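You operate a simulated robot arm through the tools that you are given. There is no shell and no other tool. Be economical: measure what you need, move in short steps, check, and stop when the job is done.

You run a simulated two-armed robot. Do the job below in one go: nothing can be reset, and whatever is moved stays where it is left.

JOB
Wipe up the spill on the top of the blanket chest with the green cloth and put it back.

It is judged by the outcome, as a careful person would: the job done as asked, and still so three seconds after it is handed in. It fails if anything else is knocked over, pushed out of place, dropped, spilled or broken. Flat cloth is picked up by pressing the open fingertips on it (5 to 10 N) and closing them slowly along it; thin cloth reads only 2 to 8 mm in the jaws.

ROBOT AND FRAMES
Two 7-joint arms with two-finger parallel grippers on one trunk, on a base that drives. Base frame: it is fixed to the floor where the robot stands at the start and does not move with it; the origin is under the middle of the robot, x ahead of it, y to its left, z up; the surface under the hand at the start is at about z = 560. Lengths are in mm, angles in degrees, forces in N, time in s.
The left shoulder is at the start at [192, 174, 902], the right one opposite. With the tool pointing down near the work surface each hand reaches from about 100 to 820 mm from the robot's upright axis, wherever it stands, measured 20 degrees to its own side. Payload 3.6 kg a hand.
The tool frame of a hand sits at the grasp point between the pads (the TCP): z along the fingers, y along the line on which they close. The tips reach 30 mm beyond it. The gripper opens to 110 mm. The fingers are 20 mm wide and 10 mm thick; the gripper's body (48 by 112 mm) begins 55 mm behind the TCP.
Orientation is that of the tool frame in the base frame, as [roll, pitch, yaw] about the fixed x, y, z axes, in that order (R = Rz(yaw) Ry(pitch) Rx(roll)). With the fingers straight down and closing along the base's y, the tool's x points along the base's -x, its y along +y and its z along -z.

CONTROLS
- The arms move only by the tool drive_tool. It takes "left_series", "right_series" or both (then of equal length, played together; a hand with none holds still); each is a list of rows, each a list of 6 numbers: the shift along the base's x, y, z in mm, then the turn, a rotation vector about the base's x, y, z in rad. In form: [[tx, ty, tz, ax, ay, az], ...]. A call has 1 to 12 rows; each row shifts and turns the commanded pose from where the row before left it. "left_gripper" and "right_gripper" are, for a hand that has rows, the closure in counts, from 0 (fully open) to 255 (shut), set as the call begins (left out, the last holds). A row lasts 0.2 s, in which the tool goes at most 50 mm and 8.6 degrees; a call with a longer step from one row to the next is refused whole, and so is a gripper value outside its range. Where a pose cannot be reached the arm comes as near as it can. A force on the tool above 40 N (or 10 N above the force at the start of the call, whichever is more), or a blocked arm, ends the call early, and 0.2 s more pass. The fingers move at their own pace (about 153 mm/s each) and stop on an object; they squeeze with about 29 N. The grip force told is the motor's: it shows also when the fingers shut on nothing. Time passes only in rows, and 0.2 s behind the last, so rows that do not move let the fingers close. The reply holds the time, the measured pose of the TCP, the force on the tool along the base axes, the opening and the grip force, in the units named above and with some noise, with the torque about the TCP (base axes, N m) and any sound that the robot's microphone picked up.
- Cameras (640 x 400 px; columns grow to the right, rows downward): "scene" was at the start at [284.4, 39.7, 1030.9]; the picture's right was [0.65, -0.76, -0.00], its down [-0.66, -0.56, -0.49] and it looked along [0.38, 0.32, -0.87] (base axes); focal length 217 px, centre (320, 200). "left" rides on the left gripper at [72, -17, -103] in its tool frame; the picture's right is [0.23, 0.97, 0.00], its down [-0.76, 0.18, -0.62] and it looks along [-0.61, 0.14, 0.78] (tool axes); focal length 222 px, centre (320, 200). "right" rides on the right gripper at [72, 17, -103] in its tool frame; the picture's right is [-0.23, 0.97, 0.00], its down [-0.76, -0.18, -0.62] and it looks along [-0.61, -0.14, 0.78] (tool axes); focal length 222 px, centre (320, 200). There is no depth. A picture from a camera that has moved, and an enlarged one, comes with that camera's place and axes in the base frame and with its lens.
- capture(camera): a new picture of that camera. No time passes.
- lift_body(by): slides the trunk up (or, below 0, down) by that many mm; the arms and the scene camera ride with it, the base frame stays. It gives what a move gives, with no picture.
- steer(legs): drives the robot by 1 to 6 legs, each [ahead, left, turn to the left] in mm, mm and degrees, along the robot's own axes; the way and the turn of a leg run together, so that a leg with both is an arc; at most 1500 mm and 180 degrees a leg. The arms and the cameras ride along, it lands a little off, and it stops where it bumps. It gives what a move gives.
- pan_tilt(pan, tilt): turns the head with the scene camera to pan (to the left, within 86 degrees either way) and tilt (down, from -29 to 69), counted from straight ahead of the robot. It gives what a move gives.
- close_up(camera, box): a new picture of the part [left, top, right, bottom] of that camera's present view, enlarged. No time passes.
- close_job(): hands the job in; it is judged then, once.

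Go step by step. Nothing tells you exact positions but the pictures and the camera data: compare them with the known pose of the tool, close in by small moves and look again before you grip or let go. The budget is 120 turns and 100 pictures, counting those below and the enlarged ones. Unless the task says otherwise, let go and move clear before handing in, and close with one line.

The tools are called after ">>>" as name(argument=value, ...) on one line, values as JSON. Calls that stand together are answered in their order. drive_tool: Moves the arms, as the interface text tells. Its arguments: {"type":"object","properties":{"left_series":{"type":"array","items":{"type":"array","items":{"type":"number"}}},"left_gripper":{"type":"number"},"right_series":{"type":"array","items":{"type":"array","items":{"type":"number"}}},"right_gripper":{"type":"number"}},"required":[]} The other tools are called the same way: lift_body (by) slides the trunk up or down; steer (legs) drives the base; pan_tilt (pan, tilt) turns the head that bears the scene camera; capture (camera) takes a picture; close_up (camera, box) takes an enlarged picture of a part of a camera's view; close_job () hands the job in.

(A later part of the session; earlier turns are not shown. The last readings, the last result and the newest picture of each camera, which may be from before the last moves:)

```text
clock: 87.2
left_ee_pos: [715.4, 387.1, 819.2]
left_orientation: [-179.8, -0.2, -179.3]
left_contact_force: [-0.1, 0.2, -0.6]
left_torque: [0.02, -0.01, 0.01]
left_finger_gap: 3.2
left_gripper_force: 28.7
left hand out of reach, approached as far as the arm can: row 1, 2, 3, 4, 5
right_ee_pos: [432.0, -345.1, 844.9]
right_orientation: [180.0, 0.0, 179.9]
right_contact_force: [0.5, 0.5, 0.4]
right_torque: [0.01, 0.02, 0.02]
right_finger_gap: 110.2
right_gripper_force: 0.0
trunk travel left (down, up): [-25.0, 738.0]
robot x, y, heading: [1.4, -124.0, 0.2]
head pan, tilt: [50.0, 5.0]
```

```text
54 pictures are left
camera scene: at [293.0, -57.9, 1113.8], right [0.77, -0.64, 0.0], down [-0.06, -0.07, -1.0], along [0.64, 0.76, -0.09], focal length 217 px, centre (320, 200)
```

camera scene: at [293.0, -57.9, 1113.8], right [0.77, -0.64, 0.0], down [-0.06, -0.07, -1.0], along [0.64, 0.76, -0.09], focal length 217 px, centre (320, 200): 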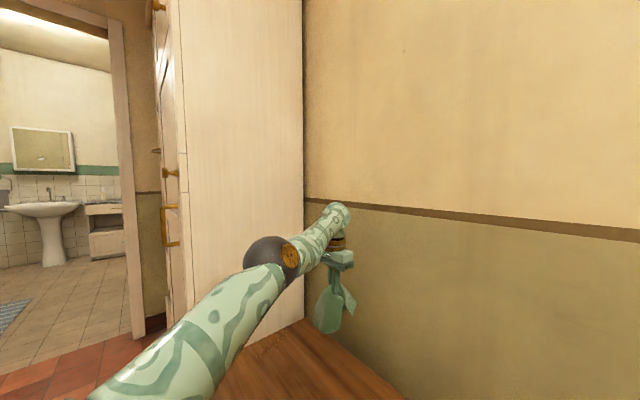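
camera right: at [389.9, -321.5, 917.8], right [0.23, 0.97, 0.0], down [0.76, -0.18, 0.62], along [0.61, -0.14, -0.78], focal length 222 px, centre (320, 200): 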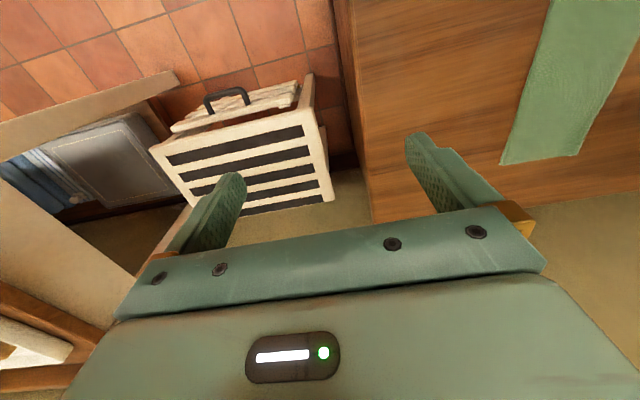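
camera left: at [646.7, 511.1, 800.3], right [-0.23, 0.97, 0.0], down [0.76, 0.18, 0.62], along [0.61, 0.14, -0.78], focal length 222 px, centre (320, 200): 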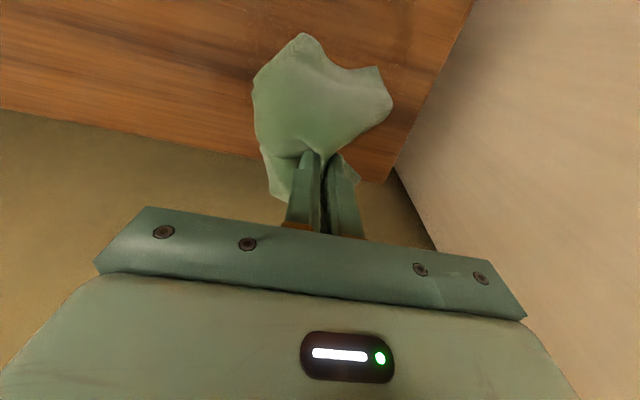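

Straight again. I'll test whether the wrist yaw is the limiting joint: turn the tool about vertical, then pull in.

>>> steer(legs=[[0, -2, 0]])

>>> drive_tool(left_series=[[0, 0, 0, 0, 0, 0.14], [0, 0, 0, 0, 0, 0.14], [0, 0, 0, 0, 0, 0.14], [0, 0, 0, 0, 0, 0.14]])

>>> drive_tool(left_series=[[-5, -3, 0, 0, 0, 0], [-5, -3, 0, 0, 0, 0], [-10, -6, 0, 0, 0, 0], [-10, -6, 0, 0, 0, 0]])

```text
clock: 87.9
left_ee_pos: [715.9, 385.6, 820.5]
left_orientation: [-179.8, -0.3, -179.4]
left_contact_force: [-0.2, 0.2, -0.6]
left_torque: [0.0, 0.01, -0.03]
left_finger_gap: 3.5
left_gripper_force: 29.1
right_ee_pos: [432.3, -345.9, 845.1]
right_orientation: [179.9, 0.0, 179.9]
right_contact_force: [0.5, -0.5, -0.3]
right_torque: [0.0, 0.0, 0.02]
right_finger_gap: 110.2
right_gripper_force: 0.1
trunk travel left (down, up): [-25.0, 738.0]
robot x, y, heading: [1.1, -125.5, -0.1]
head pan, tilt: [50.0, 5.0]
```

```text
clock: 88.9
left_ee_pos: [716.3, 386.2, 819.5]
left_orientation: [-179.8, -0.1, -147.1]
left_contact_force: [0.2, -0.7, -0.5]
left_torque: [-0.05, -0.02, -0.01]
left_finger_gap: 3.6
left_gripper_force: 29.3
right_ee_pos: [432.0, -346.4, 845.0]
right_orientation: [180.0, 0.0, -180.0]
right_contact_force: [-0.4, 0.4, 0.6]
right_torque: [0.03, 0.01, -0.01]
right_finger_gap: 110.3
right_gripper_force: 0.0
trunk travel left (down, up): [-25.0, 738.0]
robot x, y, heading: [-1.3, -129.9, -0.2]
head pan, tilt: [50.0, 5.0]
```

```text
clock: 89.9
left_ee_pos: [716.2, 386.2, 818.3]
left_orientation: [-179.8, -0.1, -147.2]
left_contact_force: [-0.8, 0.0, -0.6]
left_torque: [0.03, 0.01, -0.04]
left_finger_gap: 3.6
left_gripper_force: 29.2
left hand out of reach, approached as far as the arm can: row 1, 2, 3, 4
right_ee_pos: [432.3, -345.0, 846.4]
right_orientation: [179.9, 0.0, 179.9]
right_contact_force: [-0.4, 0.4, 0.9]
right_torque: [0.03, 0.01, 0.0]
right_finger_gap: 110.2
right_gripper_force: 0.0
trunk travel left (down, up): [-25.0, 738.0]
robot x, y, heading: [1.3, -130.2, 0.3]
head pan, tilt: [50.0, 5.0]
```

Yaw isn't the limit. The hinge is now horizontal, so I'll try the gentle on-sphere approach vertically (downward), 1 mm inward per row.

>>> steer(legs=[[0, 2, 0]])

>>> drive_tool(left_series=[[0.7, 0.4, -12, 0, 0, 0], [0.7, 0.4, -12, 0, 0, 0], [0.7, 0.4, -12, 0, 0, 0], [0.2, 0, -12, 0, 0, 0], [0.2, 0, -12, 0, 0, 0], [0.2, 0, -12, 0, 0, 0], [-0.4, -0.25, -12, 0, 0, 0], [-0.4, -0.25, -12, 0, 0, 0], [-0.4, -0.25, -12, 0, 0, 0], [-1, -0.65, -12, 0, 0, 0], [-1, -0.65, -12, 0, 0, 0], [-1, -0.65, -12, 0, 0, 0]])

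```text
clock: 90.6
left_ee_pos: [717.2, 386.3, 819.3]
left_orientation: [-179.8, -0.2, -147.2]
left_contact_force: [-0.3, 0.1, -0.3]
left_torque: [-0.04, 0.02, -0.04]
left_finger_gap: 3.4
left_gripper_force: 29.0
right_ee_pos: [431.5, -344.1, 845.0]
right_orientation: [-179.9, -0.1, 179.9]
right_contact_force: [-0.7, -0.7, 0.1]
right_torque: [0.03, -0.04, -0.05]
right_finger_gap: 109.8
right_gripper_force: 0.0
trunk travel left (down, up): [-25.0, 738.0]
robot x, y, heading: [2.1, -122.2, -0.1]
head pan, tilt: [50.0, 5.0]
```

```text
clock: 93.2
left_ee_pos: [724.2, 391.6, 675.2]
left_orientation: [-179.8, -0.3, -147.4]
left_contact_force: [0.0, -0.6, -0.4]
left_torque: [0.01, 0.02, -0.05]
left_finger_gap: 3.4
left_gripper_force: 29.2
left hand out of reach, approached as far as the arm can: row 3, 7, 12
right_ee_pos: [432.3, -344.3, 846.2]
right_orientation: [179.9, 0.0, 179.8]
right_contact_force: [-0.8, -0.2, 0.8]
right_torque: [-0.02, 0.0, 0.01]
right_finger_gap: 110.0
right_gripper_force: 0.1
trunk travel left (down, up): [-25.0, 738.0]
robot x, y, heading: [-1.5, -126.5, -0.2]
head pan, tilt: [50.0, 5.0]
```

Down doesn't flex it. Now the reverse: upward with slight inward.

>>> steer(legs=[[0, -2, 0]])

>>> drive_tool(left_series=[[-0.8, -0.5, 12, 0, 0, 0], [-0.8, -0.5, 12, 0, 0, 0], [-0.8, -0.5, 12, 0, 0, 0], [-1.4, -0.9, 12, 0, 0, 0], [-1.4, -0.9, 12, 0, 0, 0], [-1.4, -0.9, 12, 0, 0, 0], [-2, -1.2, 12, 0, 0, 0], [-2, -1.2, 12, 0, 0, 0], [-2, -1.2, 12, 0, 0, 0], [-2.5, -1.5, 12, 0, 0, 0], [-2.5, -1.5, 12, 0, 0, 0], [-2.5, -1.5, 12, 0, 0, 0]])

```text
clock: 93.9
left_ee_pos: [724.1, 388.8, 674.9]
left_orientation: [-179.9, -0.3, -147.2]
left_contact_force: [0.1, 0.1, -0.2]
left_torque: [-0.01, -0.03, -0.06]
left_finger_gap: 3.7
left_gripper_force: 29.2
right_ee_pos: [432.4, -346.5, 845.5]
right_orientation: [-180.0, 0.1, 179.9]
right_contact_force: [0.0, -0.5, -0.3]
right_torque: [-0.01, -0.01, 0.02]
right_finger_gap: 110.1
right_gripper_force: 0.0
trunk travel left (down, up): [-25.0, 738.0]
robot x, y, heading: [0.4, -127.0, -0.1]
head pan, tilt: [50.0, 5.0]
```

```text
clock: 96.5
left_ee_pos: [717.1, 384.2, 821.3]
left_orientation: [-179.9, -0.3, -147.4]
left_contact_force: [-0.1, -0.3, -1.0]
left_torque: [-0.02, -0.01, -0.05]
left_finger_gap: 3.4
left_gripper_force: 28.5
left hand out of reach, approached as far as the arm can: row 3, 6, 9
right_ee_pos: [432.6, -346.2, 844.3]
right_orientation: [180.0, -0.1, 179.9]
right_contact_force: [0.2, -0.1, -0.9]
right_torque: [0.0, 0.04, 0.0]
right_finger_gap: 110.0
right_gripper_force: 0.1
trunk travel left (down, up): [-25.0, 738.0]
robot x, y, heading: [-0.1, -126.1, 0.0]
head pan, tilt: [50.0, 5.0]
```

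Both fail here; what worked was flexing the wrist to its limit and sweeping clockwise. I'll repeat that and then push inward with larger steps while bent.

>>> steer(legs=[[0, 2, 0]])

>>> drive_tool(left_series=[[-23, -15, 1, -0.075, 0.118, 0], [-23, -15, 4, -0.075, 0.118, 0], [-22, -14, 8, -0.075, 0.118, 0], [-22, -14, 10, -0.075, 0.118, 0], [-20, -13, 12, -0.075, 0.118, 0], [-18, -12, 15, -0.075, 0.118, 0]])

>>> capture(camera="scene")

```text
clock: 97.2
left_ee_pos: [717.3, 385.5, 820.3]
left_orientation: [-179.9, -0.4, -147.3]
left_contact_force: [-0.2, -0.7, -0.2]
left_torque: [-0.02, 0.03, -0.05]
left_finger_gap: 3.4
left_gripper_force: 29.0
right_ee_pos: [432.3, -344.5, 846.3]
right_orientation: [-179.9, 0.0, 179.9]
right_contact_force: [0.5, 0.3, 0.2]
right_torque: [0.0, 0.02, 0.0]
right_finger_gap: 110.2
right_gripper_force: 0.0
trunk travel left (down, up): [-25.0, 738.0]
robot x, y, heading: [2.4, -124.4, -0.1]
head pan, tilt: [50.0, 5.0]
```

```text
clock: 98.6
left_ee_pos: [658.5, 362.3, 845.2]
left_orientation: [-179.1, -19.7, -143.7]
left_contact_force: [-0.1, 0.4, -0.8]
left_torque: [0.03, 0.03, -0.02]
left_finger_gap: 3.0
left_gripper_force: 28.9
left hand out of reach, approached as far as the arm can: row 3, 4, 5, 6
right_ee_pos: [432.3, -343.8, 845.2]
right_orientation: [179.9, 0.1, 179.9]
right_contact_force: [0.2, -0.3, 0.1]
right_torque: [0.02, 0.0, 0.01]
right_finger_gap: 109.7
right_gripper_force: 0.0
trunk travel left (down, up): [-25.0, 738.0]
robot x, y, heading: [-2.7, -127.6, -0.0]
head pan, tilt: [50.0, 5.0]
```

```text
53 pictures are left
camera scene: at [292.7, -58.0, 1113.9], right [0.77, -0.64, 0.0], down [-0.06, -0.07, -1.0], along [0.64, 0.76, -0.09], focal length 217 px, centre (320, 200)
```

scene: 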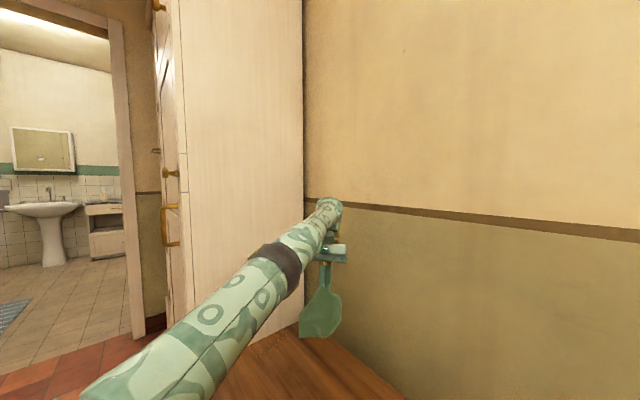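

The arm has rolled toward its normal shape (cap hidden). Now the clockwise sweep with 2 mm inward per row.

>>> steer(legs=[[0, -2, 0]])

>>> drive_tool(left_series=[[6.2, -13.7, 0, 0, 0, 0], [6.2, -13.7, 0, 0, 0, 0], [6.2, -13.7, 0, 0, 0, 0], [4.9, -14, 0, 0, 0, 0], [4.9, -14, 0, 0, 0, 0], [4.9, -14, 0, 0, 0, 0], [3.8, -14.6, 0, 0, 0, 0], [3.8, -14.6, 0, 0, 0, 0], [3.8, -14.6, 0, 0, 0, 0], [2.5, -14.4, 0, 0, 0, 0], [2.5, -14.4, 0, 0, 0, 0], [2.5, -14.4, 0, 0, 0, 0]])

>>> drive_tool(left_series=[[-15, -8, 0, 0, 0, 0], [-25, -8, 0, 0, 0, 0], [-35, -8, 0, 0, 0, 0], [-40, -8, 0, 0, 0, 0], [-40, -8, 0, 0, 0, 0]])

```text
clock: 99.3
left_ee_pos: [658.0, 359.7, 845.4]
left_orientation: [-179.0, -19.8, -143.8]
left_contact_force: [0.7, 0.0, 0.1]
left_torque: [0.01, 0.04, -0.03]
left_finger_gap: 3.4
left_gripper_force: 28.9
right_ee_pos: [431.6, -346.0, 845.3]
right_orientation: [179.9, 0.0, 179.9]
right_contact_force: [-0.2, -0.6, 1.0]
right_torque: [0.02, -0.01, 0.01]
right_finger_gap: 110.2
right_gripper_force: 0.0
trunk travel left (down, up): [-25.0, 738.0]
robot x, y, heading: [-1.3, -125.7, 0.2]
head pan, tilt: [50.0, 5.0]
```

```text
clock: 101.9
left_ee_pos: [711.4, 189.2, 844.7]
left_orientation: [-179.0, -19.7, -143.7]
left_contact_force: [0.1, 0.0, 0.5]
left_torque: [0.0, 0.01, -0.03]
left_finger_gap: 3.8
left_gripper_force: 28.9
right_ee_pos: [431.5, -345.4, 845.1]
right_orientation: [179.9, -0.1, 179.9]
right_contact_force: [0.7, 1.3, -0.6]
right_torque: [-0.04, 0.0, 0.02]
right_finger_gap: 109.9
right_gripper_force: 0.1
trunk travel left (down, up): [-25.0, 738.0]
robot x, y, heading: [-1.2, -124.6, 0.0]
head pan, tilt: [50.0, 5.0]
```

```text
clock: 103.1
left_ee_pos: [555.2, 149.8, 846.5]
left_orientation: [-178.9, -19.7, -144.0]
left_contact_force: [0.4, 0.3, 0.0]
left_torque: [0.01, -0.04, -0.03]
left_finger_gap: 3.6
left_gripper_force: 29.1
right_ee_pos: [430.8, -346.4, 845.2]
right_orientation: [180.0, 0.0, 179.9]
right_contact_force: [0.0, 0.9, 1.0]
right_torque: [0.01, -0.01, 0.01]
right_finger_gap: 110.0
right_gripper_force: 0.0
trunk travel left (down, up): [-25.0, 738.0]
robot x, y, heading: [-0.4, -128.8, 0.2]
head pan, tilt: [50.0, 5.0]
```

Free at last: the arm pulled in cleanly. Restore the tool to vertical and original yaw, then look at the chest.

>>> drive_tool(left_series=[[0, 0, 0, 0.0674, -0.093, 0], [0, 0, 0, 0.0674, -0.093, 0], [0, 0, 0, 0.0674, -0.093, 0], [0, 0, 0, 0, 0, -0.126], [0, 0, 0, 0, 0, -0.126], [0, 0, 0, 0, 0, -0.126], [0, 0, 0, 0, 0, -0.126], [0, 0, 0, 0, 0, -0.124]])

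>>> steer(legs=[[0, 145, 0]])

>>> pan_tilt(pan=45, tilt=55)

>>> capture(camera="scene")

>>> capture(camera="left")

```text
clock: 104.9
left_ee_pos: [598.0, 186.4, 825.5]
left_orientation: [-178.8, -0.1, -179.8]
left_contact_force: [-0.6, -0.1, -0.3]
left_torque: [-0.02, -0.03, 0.04]
left_finger_gap: 3.5
left_gripper_force: 29.2
left hand out of reach, approached as far as the arm can: row 1, 2, 3
right_ee_pos: [432.4, -345.5, 845.9]
right_orientation: [-180.0, -0.1, 179.9]
right_contact_force: [-0.1, 0.5, -0.7]
right_torque: [0.0, -0.01, 0.0]
right_finger_gap: 110.0
right_gripper_force: 0.1
trunk travel left (down, up): [-25.0, 738.0]
robot x, y, heading: [0.3, -127.9, 0.3]
head pan, tilt: [50.0, 5.0]
```

```text
clock: 106.3
left_ee_pos: [596.7, 333.9, 824.8]
left_orientation: [-178.9, 0.0, -179.8]
left_contact_force: [1.3, 0.8, -0.5]
left_torque: [0.0, -0.01, 0.04]
left_finger_gap: 3.3
left_gripper_force: 29.0
right_ee_pos: [431.3, -200.0, 845.6]
right_orientation: [-180.0, 0.0, 179.8]
right_contact_force: [-0.4, 0.2, 0.1]
right_torque: [-0.01, -0.03, -0.01]
right_finger_gap: 109.8
right_gripper_force: 0.1
trunk travel left (down, up): [-25.0, 738.0]
robot x, y, heading: [-1.9, 18.0, -0.0]
head pan, tilt: [50.0, 5.0]
```

```text
clock: 107.4
left_ee_pos: [598.9, 333.7, 825.0]
left_orientation: [-178.8, 0.0, -179.7]
left_contact_force: [-0.2, 1.0, -0.6]
left_torque: [0.0, -0.02, 0.04]
left_finger_gap: 3.4
left_gripper_force: 28.9
right_ee_pos: [432.1, -198.8, 844.8]
right_orientation: [179.9, 0.1, 179.9]
right_contact_force: [-0.4, 0.4, -0.4]
right_torque: [-0.03, 0.0, 0.02]
right_finger_gap: 109.8
right_gripper_force: 0.0
trunk travel left (down, up): [-25.0, 738.0]
robot x, y, heading: [-0.8, 18.6, 0.2]
head pan, tilt: [45.0, 55.0]
```

```text
52 pictures are left
camera scene: at [284.8, 67.1, 1037.4], right [0.71, -0.71, 0.0], down [-0.58, -0.58, -0.57], along [0.41, 0.41, -0.82], focal length 217 px, centre (320, 200)
```

scene: 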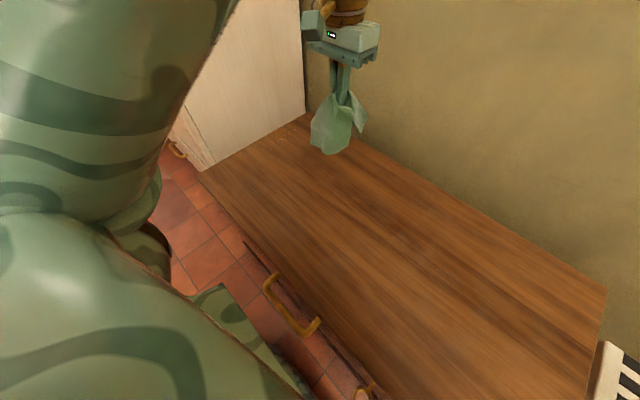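

```text
51 pictures are left
camera left: at [525.5, 317.9, 929.3], right [-0.23, 0.97, -0.02], down [0.76, 0.19, 0.62], along [0.61, 0.13, -0.79], focal length 222 px, centre (320, 200)
```

left: 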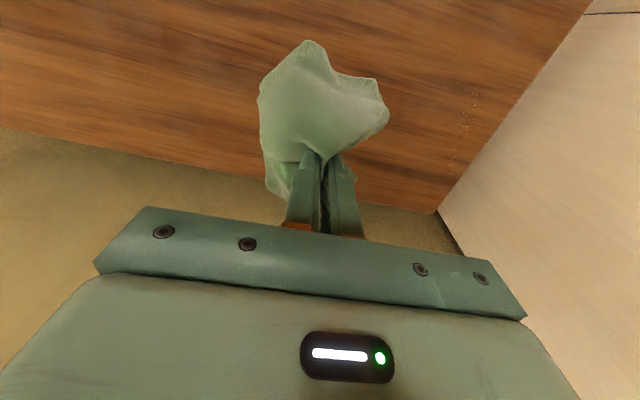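

>>> close_up(camera="left", box=[340, 10, 540, 210])

>>> close_up(camera="left", box=[60, 0, 360, 180])

>>> close_up(camera="scene", box=[190, 100, 430, 250])

```text
2.00 times, centred on (440, 110) of left
camera zoom: at [525.5, 317.9, 929.3], right [-0.23, 0.97, -0.02], down [0.76, 0.19, 0.62], along [0.61, 0.13, -0.79], focal length 444 px, centre (80, 380)
```

zoom: 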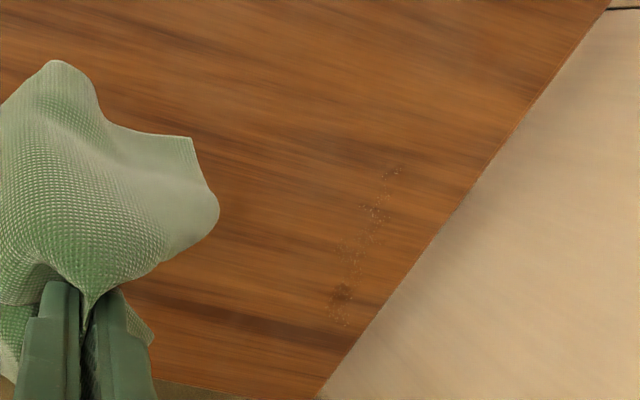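

```text
2.13 times, centred on (210, 90) of left
camera zoom: at [525.5, 317.9, 929.3], right [-0.23, 0.97, -0.02], down [0.76, 0.19, 0.62], along [0.61, 0.13, -0.79], focal length 474 px, centre (555, 435)
```

zoom: 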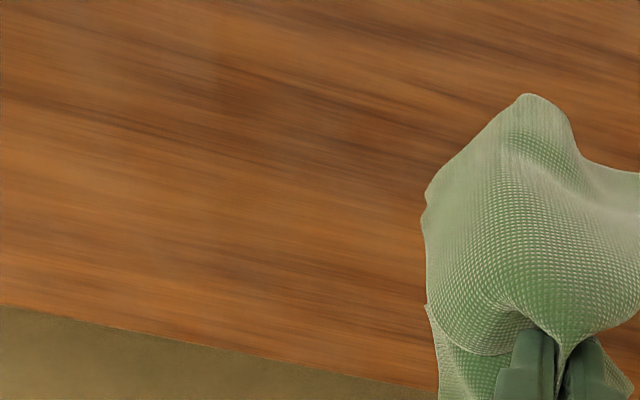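

```text
2.67 times, centred on (310, 175) of scene
camera zoom: at [284.8, 67.1, 1037.4], right [0.71, -0.71, 0.0], down [-0.58, -0.58, -0.57], along [0.41, 0.41, -0.82], focal length 578 px, centre (347, 267)
```

zoom: 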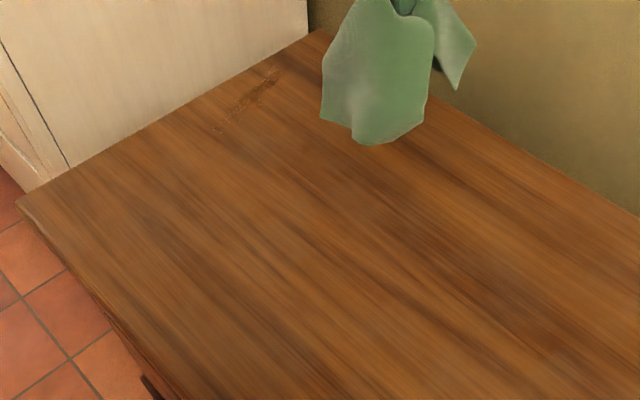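

Only one streak remains, from about [550, 555] to [665, 590] close to the cabinet (face at y≈624). I'll shift the base left 100 mm so the arm stays well bent there.

>>> steer(legs=[[0, 100, 0]])

>>> drive_tool(left_series=[[0, 30, -20, 0, 0, 0], [0, 30, -20, 0, 0, 0], [5, 30, -20, 0, 0, 0], [5, 20, -30, 0, 0, 0], [5, 0, -30, 0, 0, 0], [0, 0, -30, 0, 0, 0]])

>>> capture(camera="left")

>>> capture(camera="scene")

```text
clock: 108.6
left_ee_pos: [598.9, 435.1, 825.8]
left_orientation: [-178.8, 0.0, -179.7]
left_contact_force: [0.5, 0.2, -0.7]
left_torque: [-0.02, 0.0, 0.04]
left_finger_gap: 3.5
left_gripper_force: 29.0
right_ee_pos: [432.4, -98.7, 845.2]
right_orientation: [-180.0, -0.1, 179.9]
right_contact_force: [-0.3, 0.5, 0.6]
right_torque: [-0.01, -0.02, -0.01]
right_finger_gap: 110.4
right_gripper_force: 0.1
trunk travel left (down, up): [-25.0, 738.0]
robot x, y, heading: [-1.3, 120.0, 0.0]
head pan, tilt: [45.0, 55.0]
```

```text
clock: 110.0
left_ee_pos: [613.9, 544.5, 676.0]
left_orientation: [-178.8, 0.0, -179.8]
left_contact_force: [0.3, -0.3, 0.2]
left_torque: [-0.01, -0.01, 0.01]
left_finger_gap: 3.4
left_gripper_force: 28.7
right_ee_pos: [433.5, -98.2, 845.2]
right_orientation: [-180.0, -0.1, 179.8]
right_contact_force: [0.0, -0.2, -0.1]
right_torque: [0.01, -0.01, 0.0]
right_finger_gap: 109.9
right_gripper_force: 0.1
trunk travel left (down, up): [-25.0, 738.0]
robot x, y, heading: [-1.6, 118.7, 0.0]
head pan, tilt: [45.0, 55.0]
```

```text
47 pictures are left
camera left: at [540.8, 528.0, 778.7], right [-0.23, 0.97, -0.02], down [0.76, 0.19, 0.62], along [0.61, 0.13, -0.78], focal length 222 px, centre (320, 200)
```

left: 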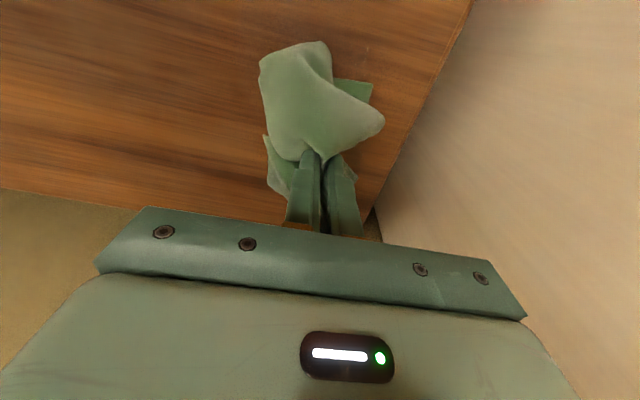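

```text
46 pictures are left
camera scene: at [285.2, 168.0, 1037.2], right [0.71, -0.71, 0.0], down [-0.58, -0.58, -0.57], along [0.4, 0.41, -0.82], focal length 217 px, centre (320, 200)
```

scene: 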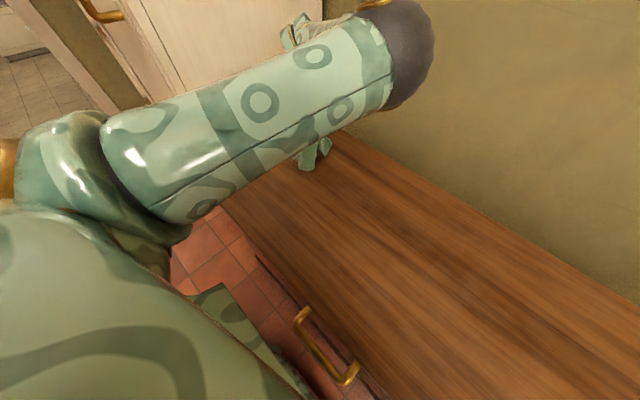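

The arm's elbow is now on the other side but reach is fine. Lower onto the streak.

>>> drive_tool(left_series=[[0, 6, -30, 0, 0, 0], [0, 0, -30, 0, 0, 0], [0, 0, -16, 0, 0, 0], [0, 0, -6, 0, 0, 0]])

>>> capture(camera="left")

```text
clock: 111.0
left_ee_pos: [614.2, 551.0, 594.9]
left_orientation: [-179.0, 0.1, -179.8]
left_contact_force: [0.2, 0.5, 4.1]
left_torque: [-0.03, -0.02, 0.06]
left_finger_gap: 3.5
left_gripper_force: 29.2
right_ee_pos: [431.7, -100.0, 845.9]
right_orientation: [-180.0, 0.0, 180.0]
right_contact_force: [1.1, 0.6, 0.2]
right_torque: [0.0, 0.03, -0.02]
right_finger_gap: 110.0
right_gripper_force: 0.1
trunk travel left (down, up): [-25.0, 738.0]
robot x, y, heading: [3.0, 119.5, -0.0]
head pan, tilt: [45.0, 55.0]
```

```text
45 pictures are left
camera left: at [540.9, 534.9, 697.7], right [-0.23, 0.97, -0.02], down [0.76, 0.19, 0.62], along [0.61, 0.13, -0.78], focal length 222 px, centre (320, 200)
```

left: 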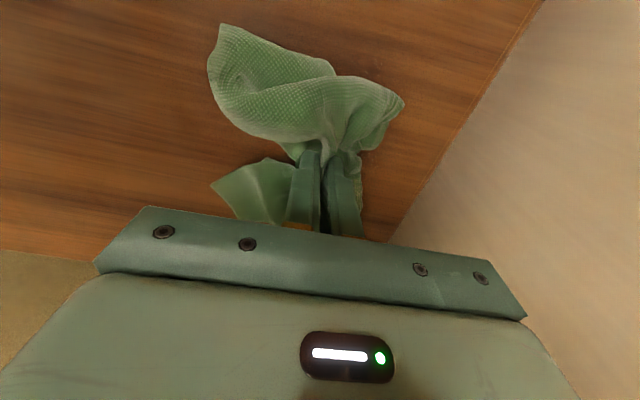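

Contact made. Scrub along the streak in x, then drag inward.

>>> drive_tool(left_series=[[10, 3, -2, 0, 0, 0], [15, 2, 0, 0, 0, 0], [15, 0, 0, 0, 0, 0], [-15, 0, 0, 0, 0, 0], [-20, 0, 0, 0, 0, 0], [-20, 0, 0, 0, 0, 0], [-20, 0, 0, 0, 0, 0], [-15, 0, 0, 0, 0, 0], [15, -10, 0, 0, 0, 0], [15, -15, 0, 0, 0, 0], [15, -15, 0, 0, 0, 0], [10, -15, 0, 0, 0, 0]])

>>> drive_tool(left_series=[[0, -18, 0, 0, 0, 0], [0, -18, 0, 0, 0, 0], [0, -18, 0, 0, 0, 0], [0, -18, 0, 0, 0, 0], [0, -18, 0, 0, 0, 0], [0, -18, 0, 0, 0, 0], [0, -18, 0, 0, 0, 0]])

>>> capture(camera="left")

```text
clock: 113.6
left_ee_pos: [618.2, 501.2, 594.6]
left_orientation: [-179.0, 0.0, -179.9]
left_contact_force: [-2.4, 3.0, 15.0]
left_torque: [0.08, 0.11, 0.03]
left_finger_gap: 3.5
left_gripper_force: 29.3
right_ee_pos: [431.8, -99.9, 844.7]
right_orientation: [179.9, 0.0, 179.9]
right_contact_force: [0.0, -0.5, -0.7]
right_torque: [-0.01, 0.01, 0.02]
right_finger_gap: 110.2
right_gripper_force: 0.1
trunk travel left (down, up): [-25.0, 738.0]
robot x, y, heading: [0.8, 119.7, -0.0]
head pan, tilt: [45.0, 55.0]
```

```text
clock: 115.2
left_ee_pos: [616.2, 373.9, 593.8]
left_orientation: [-178.9, 0.0, -179.9]
left_contact_force: [-0.7, 4.8, 19.1]
left_torque: [0.16, 0.07, -0.03]
left_finger_gap: 3.5
left_gripper_force: 29.2
right_ee_pos: [430.7, -99.5, 846.4]
right_orientation: [180.0, 0.2, 179.9]
right_contact_force: [0.3, -0.3, 0.4]
right_torque: [-0.04, 0.0, 0.01]
right_finger_gap: 110.4
right_gripper_force: 0.1
trunk travel left (down, up): [-25.0, 738.0]
robot x, y, heading: [3.0, 116.6, 0.1]
head pan, tilt: [45.0, 55.0]
```

```text
44 pictures are left
camera left: at [544.2, 357.6, 696.2], right [-0.23, 0.97, -0.02], down [0.76, 0.19, 0.62], along [0.61, 0.13, -0.78], focal length 222 px, centre (320, 200)
```

left: 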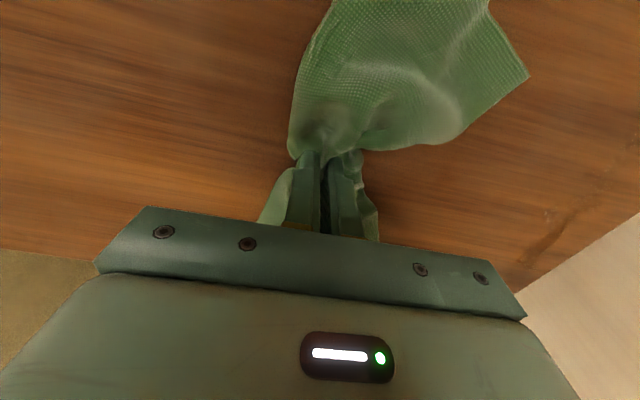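

Lift and step aside to inspect.

>>> drive_tool(left_series=[[0, 0, 40, 0, 0, 0], [0, 0, 40, 0, 0, 0], [-20, 0, 40, 0, 0, 0], [-25, -20, 30, 0, 0, 0], [-25, -20, 0, 0, 0, 0]])

>>> close_up(camera="left", box=[320, 0, 640, 250])

>>> capture(camera="scene")

```text
clock: 116.4
left_ee_pos: [651.7, 403.2, 662.2]
left_orientation: [-178.9, 0.0, -179.9]
left_contact_force: [-0.6, -0.5, 1.0]
left_torque: [-0.02, -0.01, 0.05]
left_finger_gap: 3.4
left_gripper_force: 28.4
left hand out of reach, approached as far as the arm can: row 1, 2, 3, 4, 5
right_ee_pos: [432.0, -99.2, 846.5]
right_orientation: [-179.9, 0.1, 180.0]
right_contact_force: [-0.4, 0.2, 0.0]
right_torque: [0.01, 0.01, -0.01]
right_finger_gap: 109.8
right_gripper_force: 0.0
trunk travel left (down, up): [-25.0, 738.0]
robot x, y, heading: [-0.4, 118.7, -0.1]
head pan, tilt: [45.0, 55.0]
```

```text
1.60 times, centred on (480, 125) of left
camera zoom: at [580.2, 388.0, 766.3], right [-0.23, 0.97, -0.02], down [0.76, 0.19, 0.62], along [0.61, 0.13, -0.79], focal length 355 px, centre (64, 320)
```

zoom: 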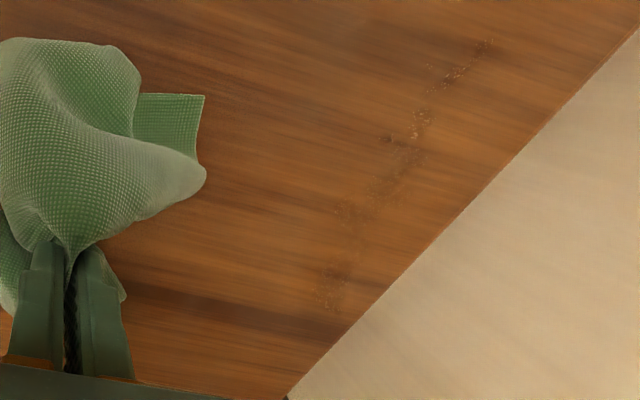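

```text
42 pictures are left
camera scene: at [285.0, 167.8, 1037.3], right [0.71, -0.71, 0.0], down [-0.58, -0.58, -0.57], along [0.4, 0.41, -0.82], focal length 217 px, centre (320, 200)
```

scene: 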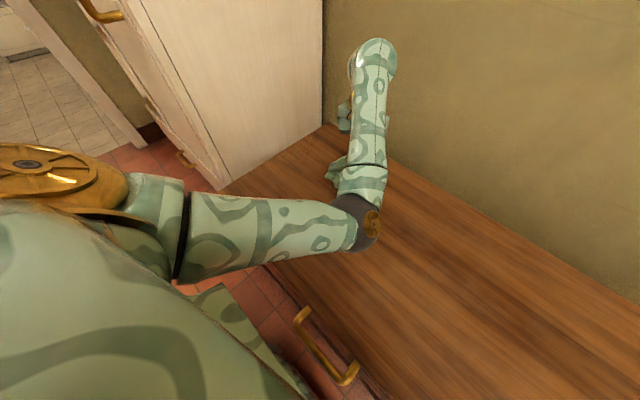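

The remaining streak lies at y≈565–590, just past where the tips pressed. I'll yaw the gripper 90° (narrow side to the cabinet) so the tips can press there.

>>> drive_tool(left_series=[[0, 10, 3, 0, 0, 0.143], [0, 10, 3, 0, 0, 0.143], [0, 10, 3, 0, 0, 0.143], [0, 10, 3, 0, 0, 0.143], [0, 10, 3, 0, 0, 0.143], [0, 10, 3, 0, 0, 0.143], [0, 10, 3, 0, 0, 0.143], [0, 10, 0, 0, 0, 0.143], [0, 10, 0, 0, 0, 0.143], [0, 10, 0, 0, 0, 0.143], [0, 10, 0, 0, 0, 0.141]])

>>> capture(camera="left")

```text
clock: 118.8
left_ee_pos: [652.2, 514.7, 684.9]
left_orientation: [-178.9, -0.1, -89.7]
left_contact_force: [1.0, -0.4, -0.2]
left_torque: [-0.01, 0.0, -0.04]
left_finger_gap: 3.5
left_gripper_force: 29.0
right_ee_pos: [431.6, -99.2, 844.1]
right_orientation: [180.0, -0.1, 180.0]
right_contact_force: [-0.4, -0.1, -0.3]
right_torque: [0.0, 0.0, 0.01]
right_finger_gap: 110.1
right_gripper_force: 0.0
trunk travel left (down, up): [-25.0, 738.0]
robot x, y, heading: [3.3, 121.4, -0.1]
head pan, tilt: [45.0, 55.0]
```

```text
41 pictures are left
camera left: at [667.2, 440.3, 787.9], right [-0.97, -0.23, -0.02], down [-0.19, 0.76, 0.62], along [-0.13, 0.61, -0.78], focal length 222 px, centre (320, 200)
```

left: 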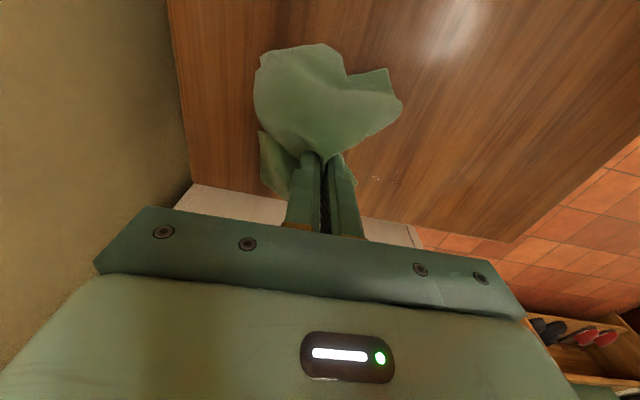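

Good view. Now move over the back end of the streak and set down at y≈570.

>>> drive_tool(left_series=[[2, 20, -10, 0, 0, 0], [2, 20, -20, 0, 0, 0], [2, 14, -25, 0, 0, 0], [0, 0, -25, 0, 0, 0], [0, 0, -10, 0, 0, 0], [0, 0, -3, 0, 0, 0]])

>>> capture(camera="left")

>>> capture(camera="scene")

```text
clock: 120.2
left_ee_pos: [658.2, 567.7, 594.5]
left_orientation: [-178.8, 0.3, -89.8]
left_contact_force: [0.2, 0.8, 13.0]
left_torque: [0.14, -0.02, -0.03]
left_finger_gap: 3.5
left_gripper_force: 29.2
right_ee_pos: [431.2, -99.8, 847.1]
right_orientation: [179.8, 0.1, -180.0]
right_contact_force: [-0.2, -0.1, 0.0]
right_torque: [-0.01, -0.01, 0.0]
right_finger_gap: 110.0
right_gripper_force: 0.0
trunk travel left (down, up): [-25.0, 738.0]
robot x, y, heading: [-3.2, 121.6, -0.0]
head pan, tilt: [45.0, 55.0]
```

```text
40 pictures are left
camera left: at [672.4, 494.5, 697.6], right [-0.97, -0.23, -0.02], down [-0.19, 0.76, 0.62], along [-0.13, 0.61, -0.78], focal length 222 px, centre (320, 200)
```

left: 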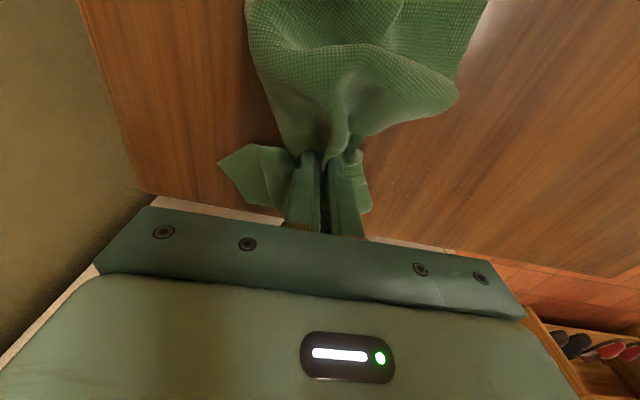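

```text
39 pictures are left
camera scene: at [283.5, 167.2, 1038.1], right [0.71, -0.71, 0.0], down [-0.58, -0.58, -0.57], along [0.41, 0.41, -0.82], focal length 217 px, centre (320, 200)
```

scene: 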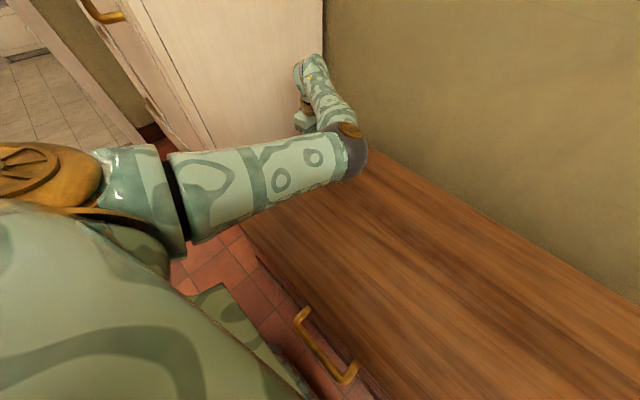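

Contact at 13 N. Scrub along the streak toward -x, then back with y offset.

>>> drive_tool(left_series=[[5, 7, 1, 0, 0, 0], [-15, 0, 0, 0, 0, 0], [-15, 0, 0, 0, 0, 0], [-15, -1, 0, 0, 0, 0], [-15, -2, 0, 0, 0, 0], [-15, -2, 0, 0, 0, 0], [-15, -2, 0, 0, 0, 0], [-15, -2, 0, 0, 0, 0], [-15, -2, 0, 0, 0, 0], [-15, 0, 0, 0, 0, 0]])

>>> drive_tool(left_series=[[15, -3, 0, 0, 0, 0], [15, -3, 0, 0, 0, 0], [15, 0, 0, 0, 0, 0], [15, 0, 0, 0, 0, 0], [15, 0, 0, 0, 0, 0], [15, 3, 0, 0, 0, 0], [15, 4, 0, 0, 0, 0], [15, 4, 0, 0, 0, 0]])

>>> capture(camera="left")

```text
clock: 122.4
left_ee_pos: [528.0, 563.0, 594.6]
left_orientation: [-178.8, 0.1, -89.9]
left_contact_force: [4.0, 0.3, 15.8]
left_torque: [0.16, -0.19, -0.05]
left_finger_gap: 3.6
left_gripper_force: 29.1
right_ee_pos: [431.5, -99.9, 846.1]
right_orientation: [179.9, 0.0, 179.9]
right_contact_force: [0.5, 1.2, -0.1]
right_torque: [0.0, 0.01, 0.05]
right_finger_gap: 109.9
right_gripper_force: 0.0
trunk travel left (down, up): [-25.0, 738.0]
robot x, y, heading: [-2.3, 118.7, -0.2]
head pan, tilt: [45.0, 55.0]
```

```text
clock: 124.2
left_ee_pos: [648.3, 567.5, 595.1]
left_orientation: [-178.8, 0.1, -89.8]
left_contact_force: [-3.8, -1.6, 11.2]
left_torque: [0.08, 0.08, 0.0]
left_finger_gap: 3.3
left_gripper_force: 29.1
right_ee_pos: [430.6, -99.9, 846.1]
right_orientation: [179.9, 0.2, 180.0]
right_contact_force: [-1.3, -0.2, 0.0]
right_torque: [0.0, -0.01, 0.0]
right_finger_gap: 110.1
right_gripper_force: 0.1
trunk travel left (down, up): [-25.0, 738.0]
robot x, y, heading: [2.4, 119.8, -0.1]
head pan, tilt: [45.0, 55.0]
```

```text
38 pictures are left
camera left: at [663.1, 493.8, 697.5], right [-0.97, -0.23, -0.02], down [-0.19, 0.76, 0.62], along [-0.13, 0.61, -0.78], focal length 222 px, centre (320, 200)
```

left: 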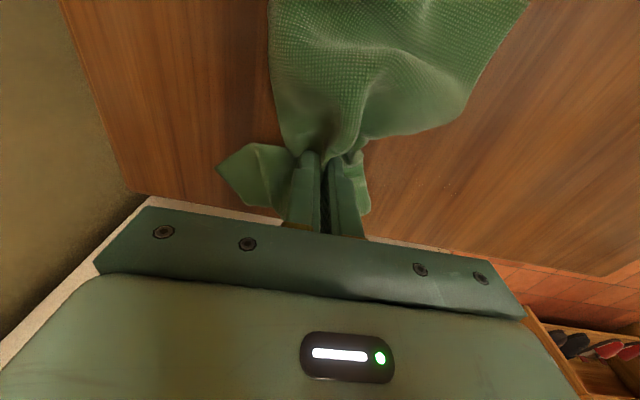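

Mostly gone. One more stroke, then drag the cloth inward off the area.

>>> drive_tool(left_series=[[0, 5, 0, 0, 0, 0], [-18, 0, 0, 0, 0, 0], [-18, 0, 0, 0, 0, 0], [-18, -2, 0, 0, 0, 0], [-18, -2, 0, 0, 0, 0], [-18, -2, 0, 0, 0, 0], [-18, -2, 0, 0, 0, 0], [15, -4, 0, 0, 0, 0], [0, -18, 0, 0, 0, 0], [0, -18, 0, 0, 0, 0], [0, -18, 0, 0, 0, 0], [0, -18, 0, 0, 0, 0]])

>>> drive_tool(left_series=[[0, -15, 0, 0, 0, 0], [0, -10, 10, 0, 0, 0], [0, 0, 35, 0, 0, 0], [0, 0, 35, 0, 0, 0], [0, 0, 35, 0, 0, 0], [0, 0, 35, 0, 0, 0]])

>>> capture(camera="left")

>>> capture(camera="scene")

```text
clock: 126.8
left_ee_pos: [556.3, 489.4, 594.5]
left_orientation: [-179.0, 0.0, -90.0]
left_contact_force: [1.8, 0.6, 4.0]
left_torque: [0.0, 0.0, 0.0]
left_finger_gap: 3.4
left_gripper_force: 29.1
right_ee_pos: [431.3, -100.1, 845.5]
right_orientation: [-180.0, 0.1, 179.9]
right_contact_force: [-1.0, -0.1, -0.3]
right_torque: [0.03, -0.03, 0.01]
right_finger_gap: 109.8
right_gripper_force: 0.0
trunk travel left (down, up): [-25.0, 738.0]
robot x, y, heading: [0.3, 121.4, 0.1]
head pan, tilt: [45.0, 55.0]
```

```text
clock: 128.2
left_ee_pos: [553.7, 464.1, 744.9]
left_orientation: [-178.9, 0.0, -89.8]
left_contact_force: [0.2, -0.5, -0.9]
left_torque: [0.0, 0.01, -0.03]
left_finger_gap: 3.2
left_gripper_force: 29.3
right_ee_pos: [432.7, -99.5, 846.3]
right_orientation: [180.0, 0.0, 179.9]
right_contact_force: [-0.6, 0.1, 0.9]
right_torque: [-0.02, 0.01, 0.0]
right_finger_gap: 110.2
right_gripper_force: 0.1
trunk travel left (down, up): [-25.0, 738.0]
robot x, y, heading: [-1.4, 121.7, -0.2]
head pan, tilt: [45.0, 55.0]
```

```text
37 pictures are left
camera left: at [569.1, 390.1, 847.2], right [-0.97, -0.23, -0.02], down [-0.19, 0.76, 0.62], along [-0.13, 0.61, -0.78], focal length 222 px, centre (320, 200)
```

left: 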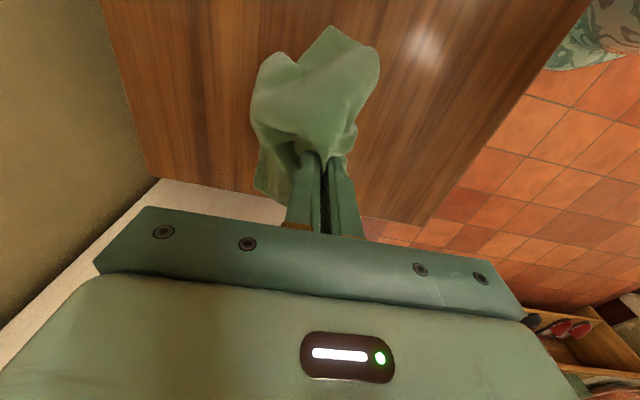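

```text
36 pictures are left
camera scene: at [284.4, 167.7, 1037.5], right [0.71, -0.71, 0.0], down [-0.58, -0.58, -0.57], along [0.41, 0.41, -0.82], focal length 217 px, centre (320, 200)
```

scene: 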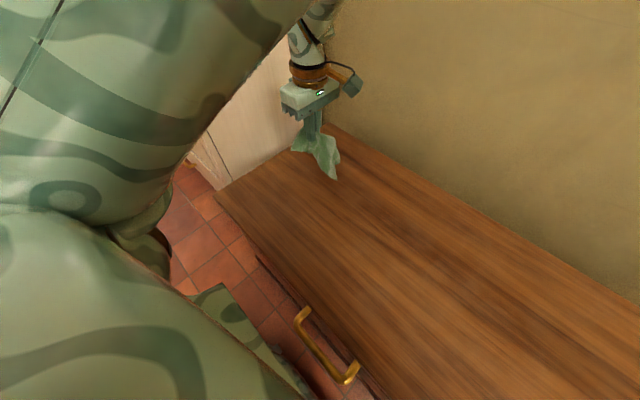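

>>> close_up(camera="left", box=[100, 0, 540, 240])

>>> close_up(camera="left", box=[150, 100, 290, 220])

>>> close_up(camera="scene", box=[210, 110, 450, 260])

```text
1.45 times, centred on (320, 120) of left
camera zoom: at [569.1, 390.1, 847.2], right [-0.97, -0.23, -0.02], down [-0.19, 0.76, 0.62], along [-0.13, 0.61, -0.78], focal length 323 px, centre (320, 316)
```

zoom: 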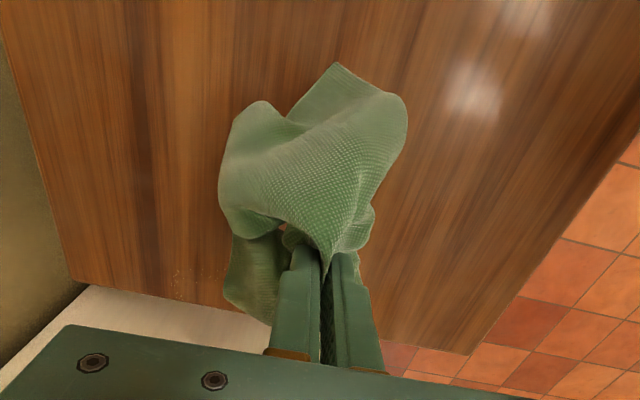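

```text
3.33 times, centred on (220, 160) of left
camera zoom: at [569.1, 390.1, 847.2], right [-0.97, -0.23, -0.02], down [-0.19, 0.76, 0.62], along [-0.13, 0.61, -0.78], focal length 740 px, centre (653, 333)
```

zoom: 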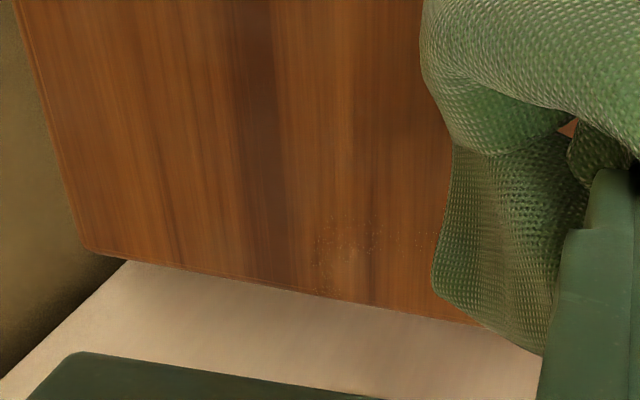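

```text
2.67 times, centred on (330, 185) of scene
camera zoom: at [284.4, 167.7, 1037.5], right [0.71, -0.71, 0.0], down [-0.58, -0.58, -0.57], along [0.41, 0.41, -0.82], focal length 578 px, centre (293, 240)
```

zoom: 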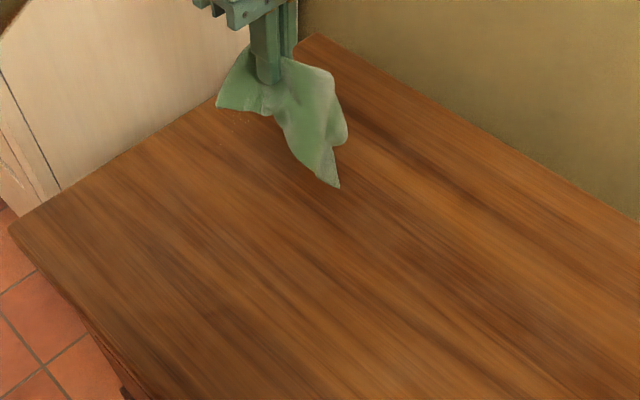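

Just a small residue patch at about [665, 598] remains. One more targeted dab-and-wipe there.

>>> drive_tool(left_series=[[28, 25, -10, 0, 0, 0], [28, 25, -10, 0, 0, 0], [28, 25, -15, 0, 0, 0], [27, 25, -25, 0, 0, 0], [0, 12, -30, 0, 0, 0], [0, 6, -30, 0, 0, 0], [0, 4, -20, 0, 0, 0], [0, 0, -10, 0, 0, 0], [0, 0, -3, 0, 0, 0]])

>>> capture(camera="left")

```text
clock: 130.2
left_ee_pos: [666.7, 586.6, 594.5]
left_orientation: [-178.6, 0.2, -89.8]
left_contact_force: [-0.4, 0.6, 21.0]
left_torque: [0.12, -0.13, 0.0]
left_finger_gap: 3.2
left_gripper_force: 29.4
right_ee_pos: [430.2, -101.1, 845.4]
right_orientation: [179.9, 0.2, 179.9]
right_contact_force: [0.9, 0.0, -0.2]
right_torque: [-0.03, 0.02, 0.01]
right_finger_gap: 110.1
right_gripper_force: 0.1
trunk travel left (down, up): [-25.0, 738.0]
robot x, y, heading: [-2.5, 120.4, -0.2]
head pan, tilt: [45.0, 55.0]
```

```text
32 pictures are left
camera left: at [680.5, 512.5, 696.7], right [-0.97, -0.23, -0.02], down [-0.2, 0.76, 0.62], along [-0.12, 0.61, -0.78], focal length 222 px, centre (320, 200)
```

left: 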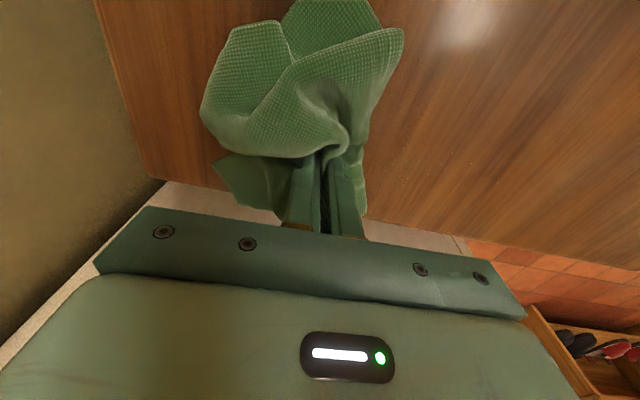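

>>> drive_tool(left_series=[[12, 2, 1.5, 0, 0, 0], [10, 0, 0, 0, 0, 0], [-12, 2, 0, 0, 0, 0], [-12, 0, 0, 0, 0, 0], [-12, 0, 0, 0, 0, 0], [-12, 0, 0, 0, 0, 0], [-12, -1, 0, 0, 0, 0], [-12, -1, 0, 0, 0, 0], [-12, -2, 0, 0, 0, 0], [-12, -2, 0, 0, 0, 0], [-12, -3, 0, 0, 0, 0], [-12, -3, 0, 0, 0, 0]])

>>> drive_tool(left_series=[[12, -12, 0, 0, 0, 0], [12, -14, 0, 0, 0, 0], [8, -16, 0, 0, 0, 0], [0, -18, 0, 0, 0, 0], [0, -18, 0, 0, 0, 0], [0, -18, 0, 0, 0, 0], [0, -10, 10, 0, 0, 0], [-10, 0, 35, 0, 0, 0], [-20, 0, 35, 0, 0, 0], [-20, 0, 35, 0, 0, 0], [-20, -10, 35, 0, 0, 0]])

>>> close_up(camera="left", box=[60, 0, 540, 240])

>>> close_up(camera="scene", box=[210, 110, 450, 260])

```text
clock: 132.8
left_ee_pos: [567.8, 577.9, 593.1]
left_orientation: [-178.7, 0.2, -89.7]
left_contact_force: [6.6, 1.3, 25.7]
left_torque: [0.15, -0.36, -0.07]
left_finger_gap: 3.4
left_gripper_force: 29.4
right_ee_pos: [431.3, -100.7, 846.5]
right_orientation: [179.9, 0.1, 179.9]
right_contact_force: [0.5, -0.1, -0.2]
right_torque: [-0.01, -0.01, 0.01]
right_finger_gap: 110.3
right_gripper_force: 0.1
trunk travel left (down, up): [-25.0, 738.0]
robot x, y, heading: [1.6, 122.6, 0.0]
head pan, tilt: [45.0, 55.0]
```

```text
clock: 135.2
left_ee_pos: [526.9, 460.2, 741.8]
left_orientation: [-178.8, 0.0, -89.9]
left_contact_force: [0.2, -0.1, 0.2]
left_torque: [-0.02, -0.03, -0.03]
left_finger_gap: 3.2
left_gripper_force: 28.6
right_ee_pos: [431.0, -100.4, 846.2]
right_orientation: [180.0, 0.0, 179.9]
right_contact_force: [0.6, -0.5, 0.0]
right_torque: [0.02, -0.01, 0.04]
right_finger_gap: 109.7
right_gripper_force: 0.1
trunk travel left (down, up): [-25.0, 738.0]
robot x, y, heading: [-0.7, 116.5, 0.1]
head pan, tilt: [45.0, 55.0]
```

```text
1.33 times, centred on (300, 120) of left
camera zoom: at [543.2, 388.0, 845.7], right [-0.97, -0.23, -0.02], down [-0.19, 0.76, 0.62], along [-0.13, 0.61, -0.78], focal length 296 px, centre (347, 307)
```

zoom: 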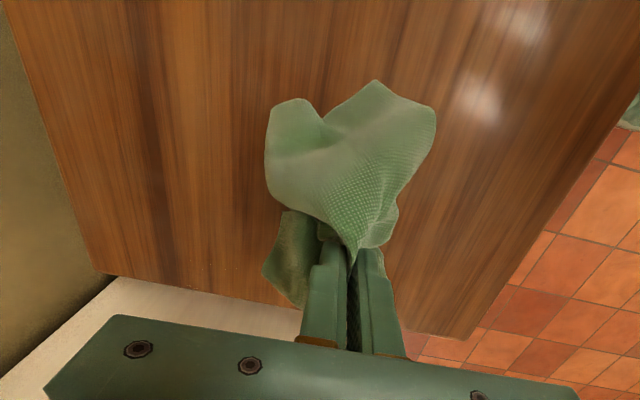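

```text
2.67 times, centred on (330, 185) of scene
camera zoom: at [284.1, 167.7, 1037.7], right [0.71, -0.71, 0.0], down [-0.58, -0.58, -0.57], along [0.41, 0.41, -0.82], focal length 578 px, centre (293, 240)
```

zoom: 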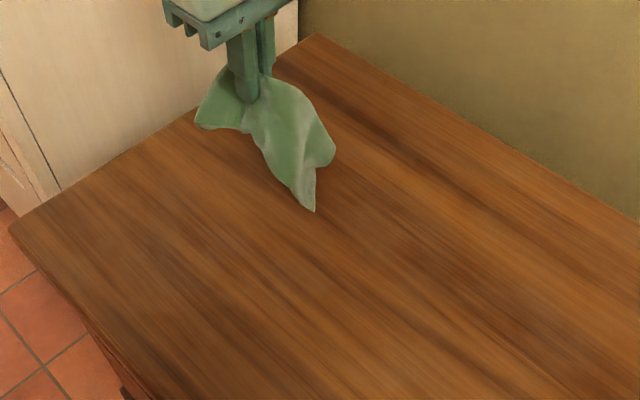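

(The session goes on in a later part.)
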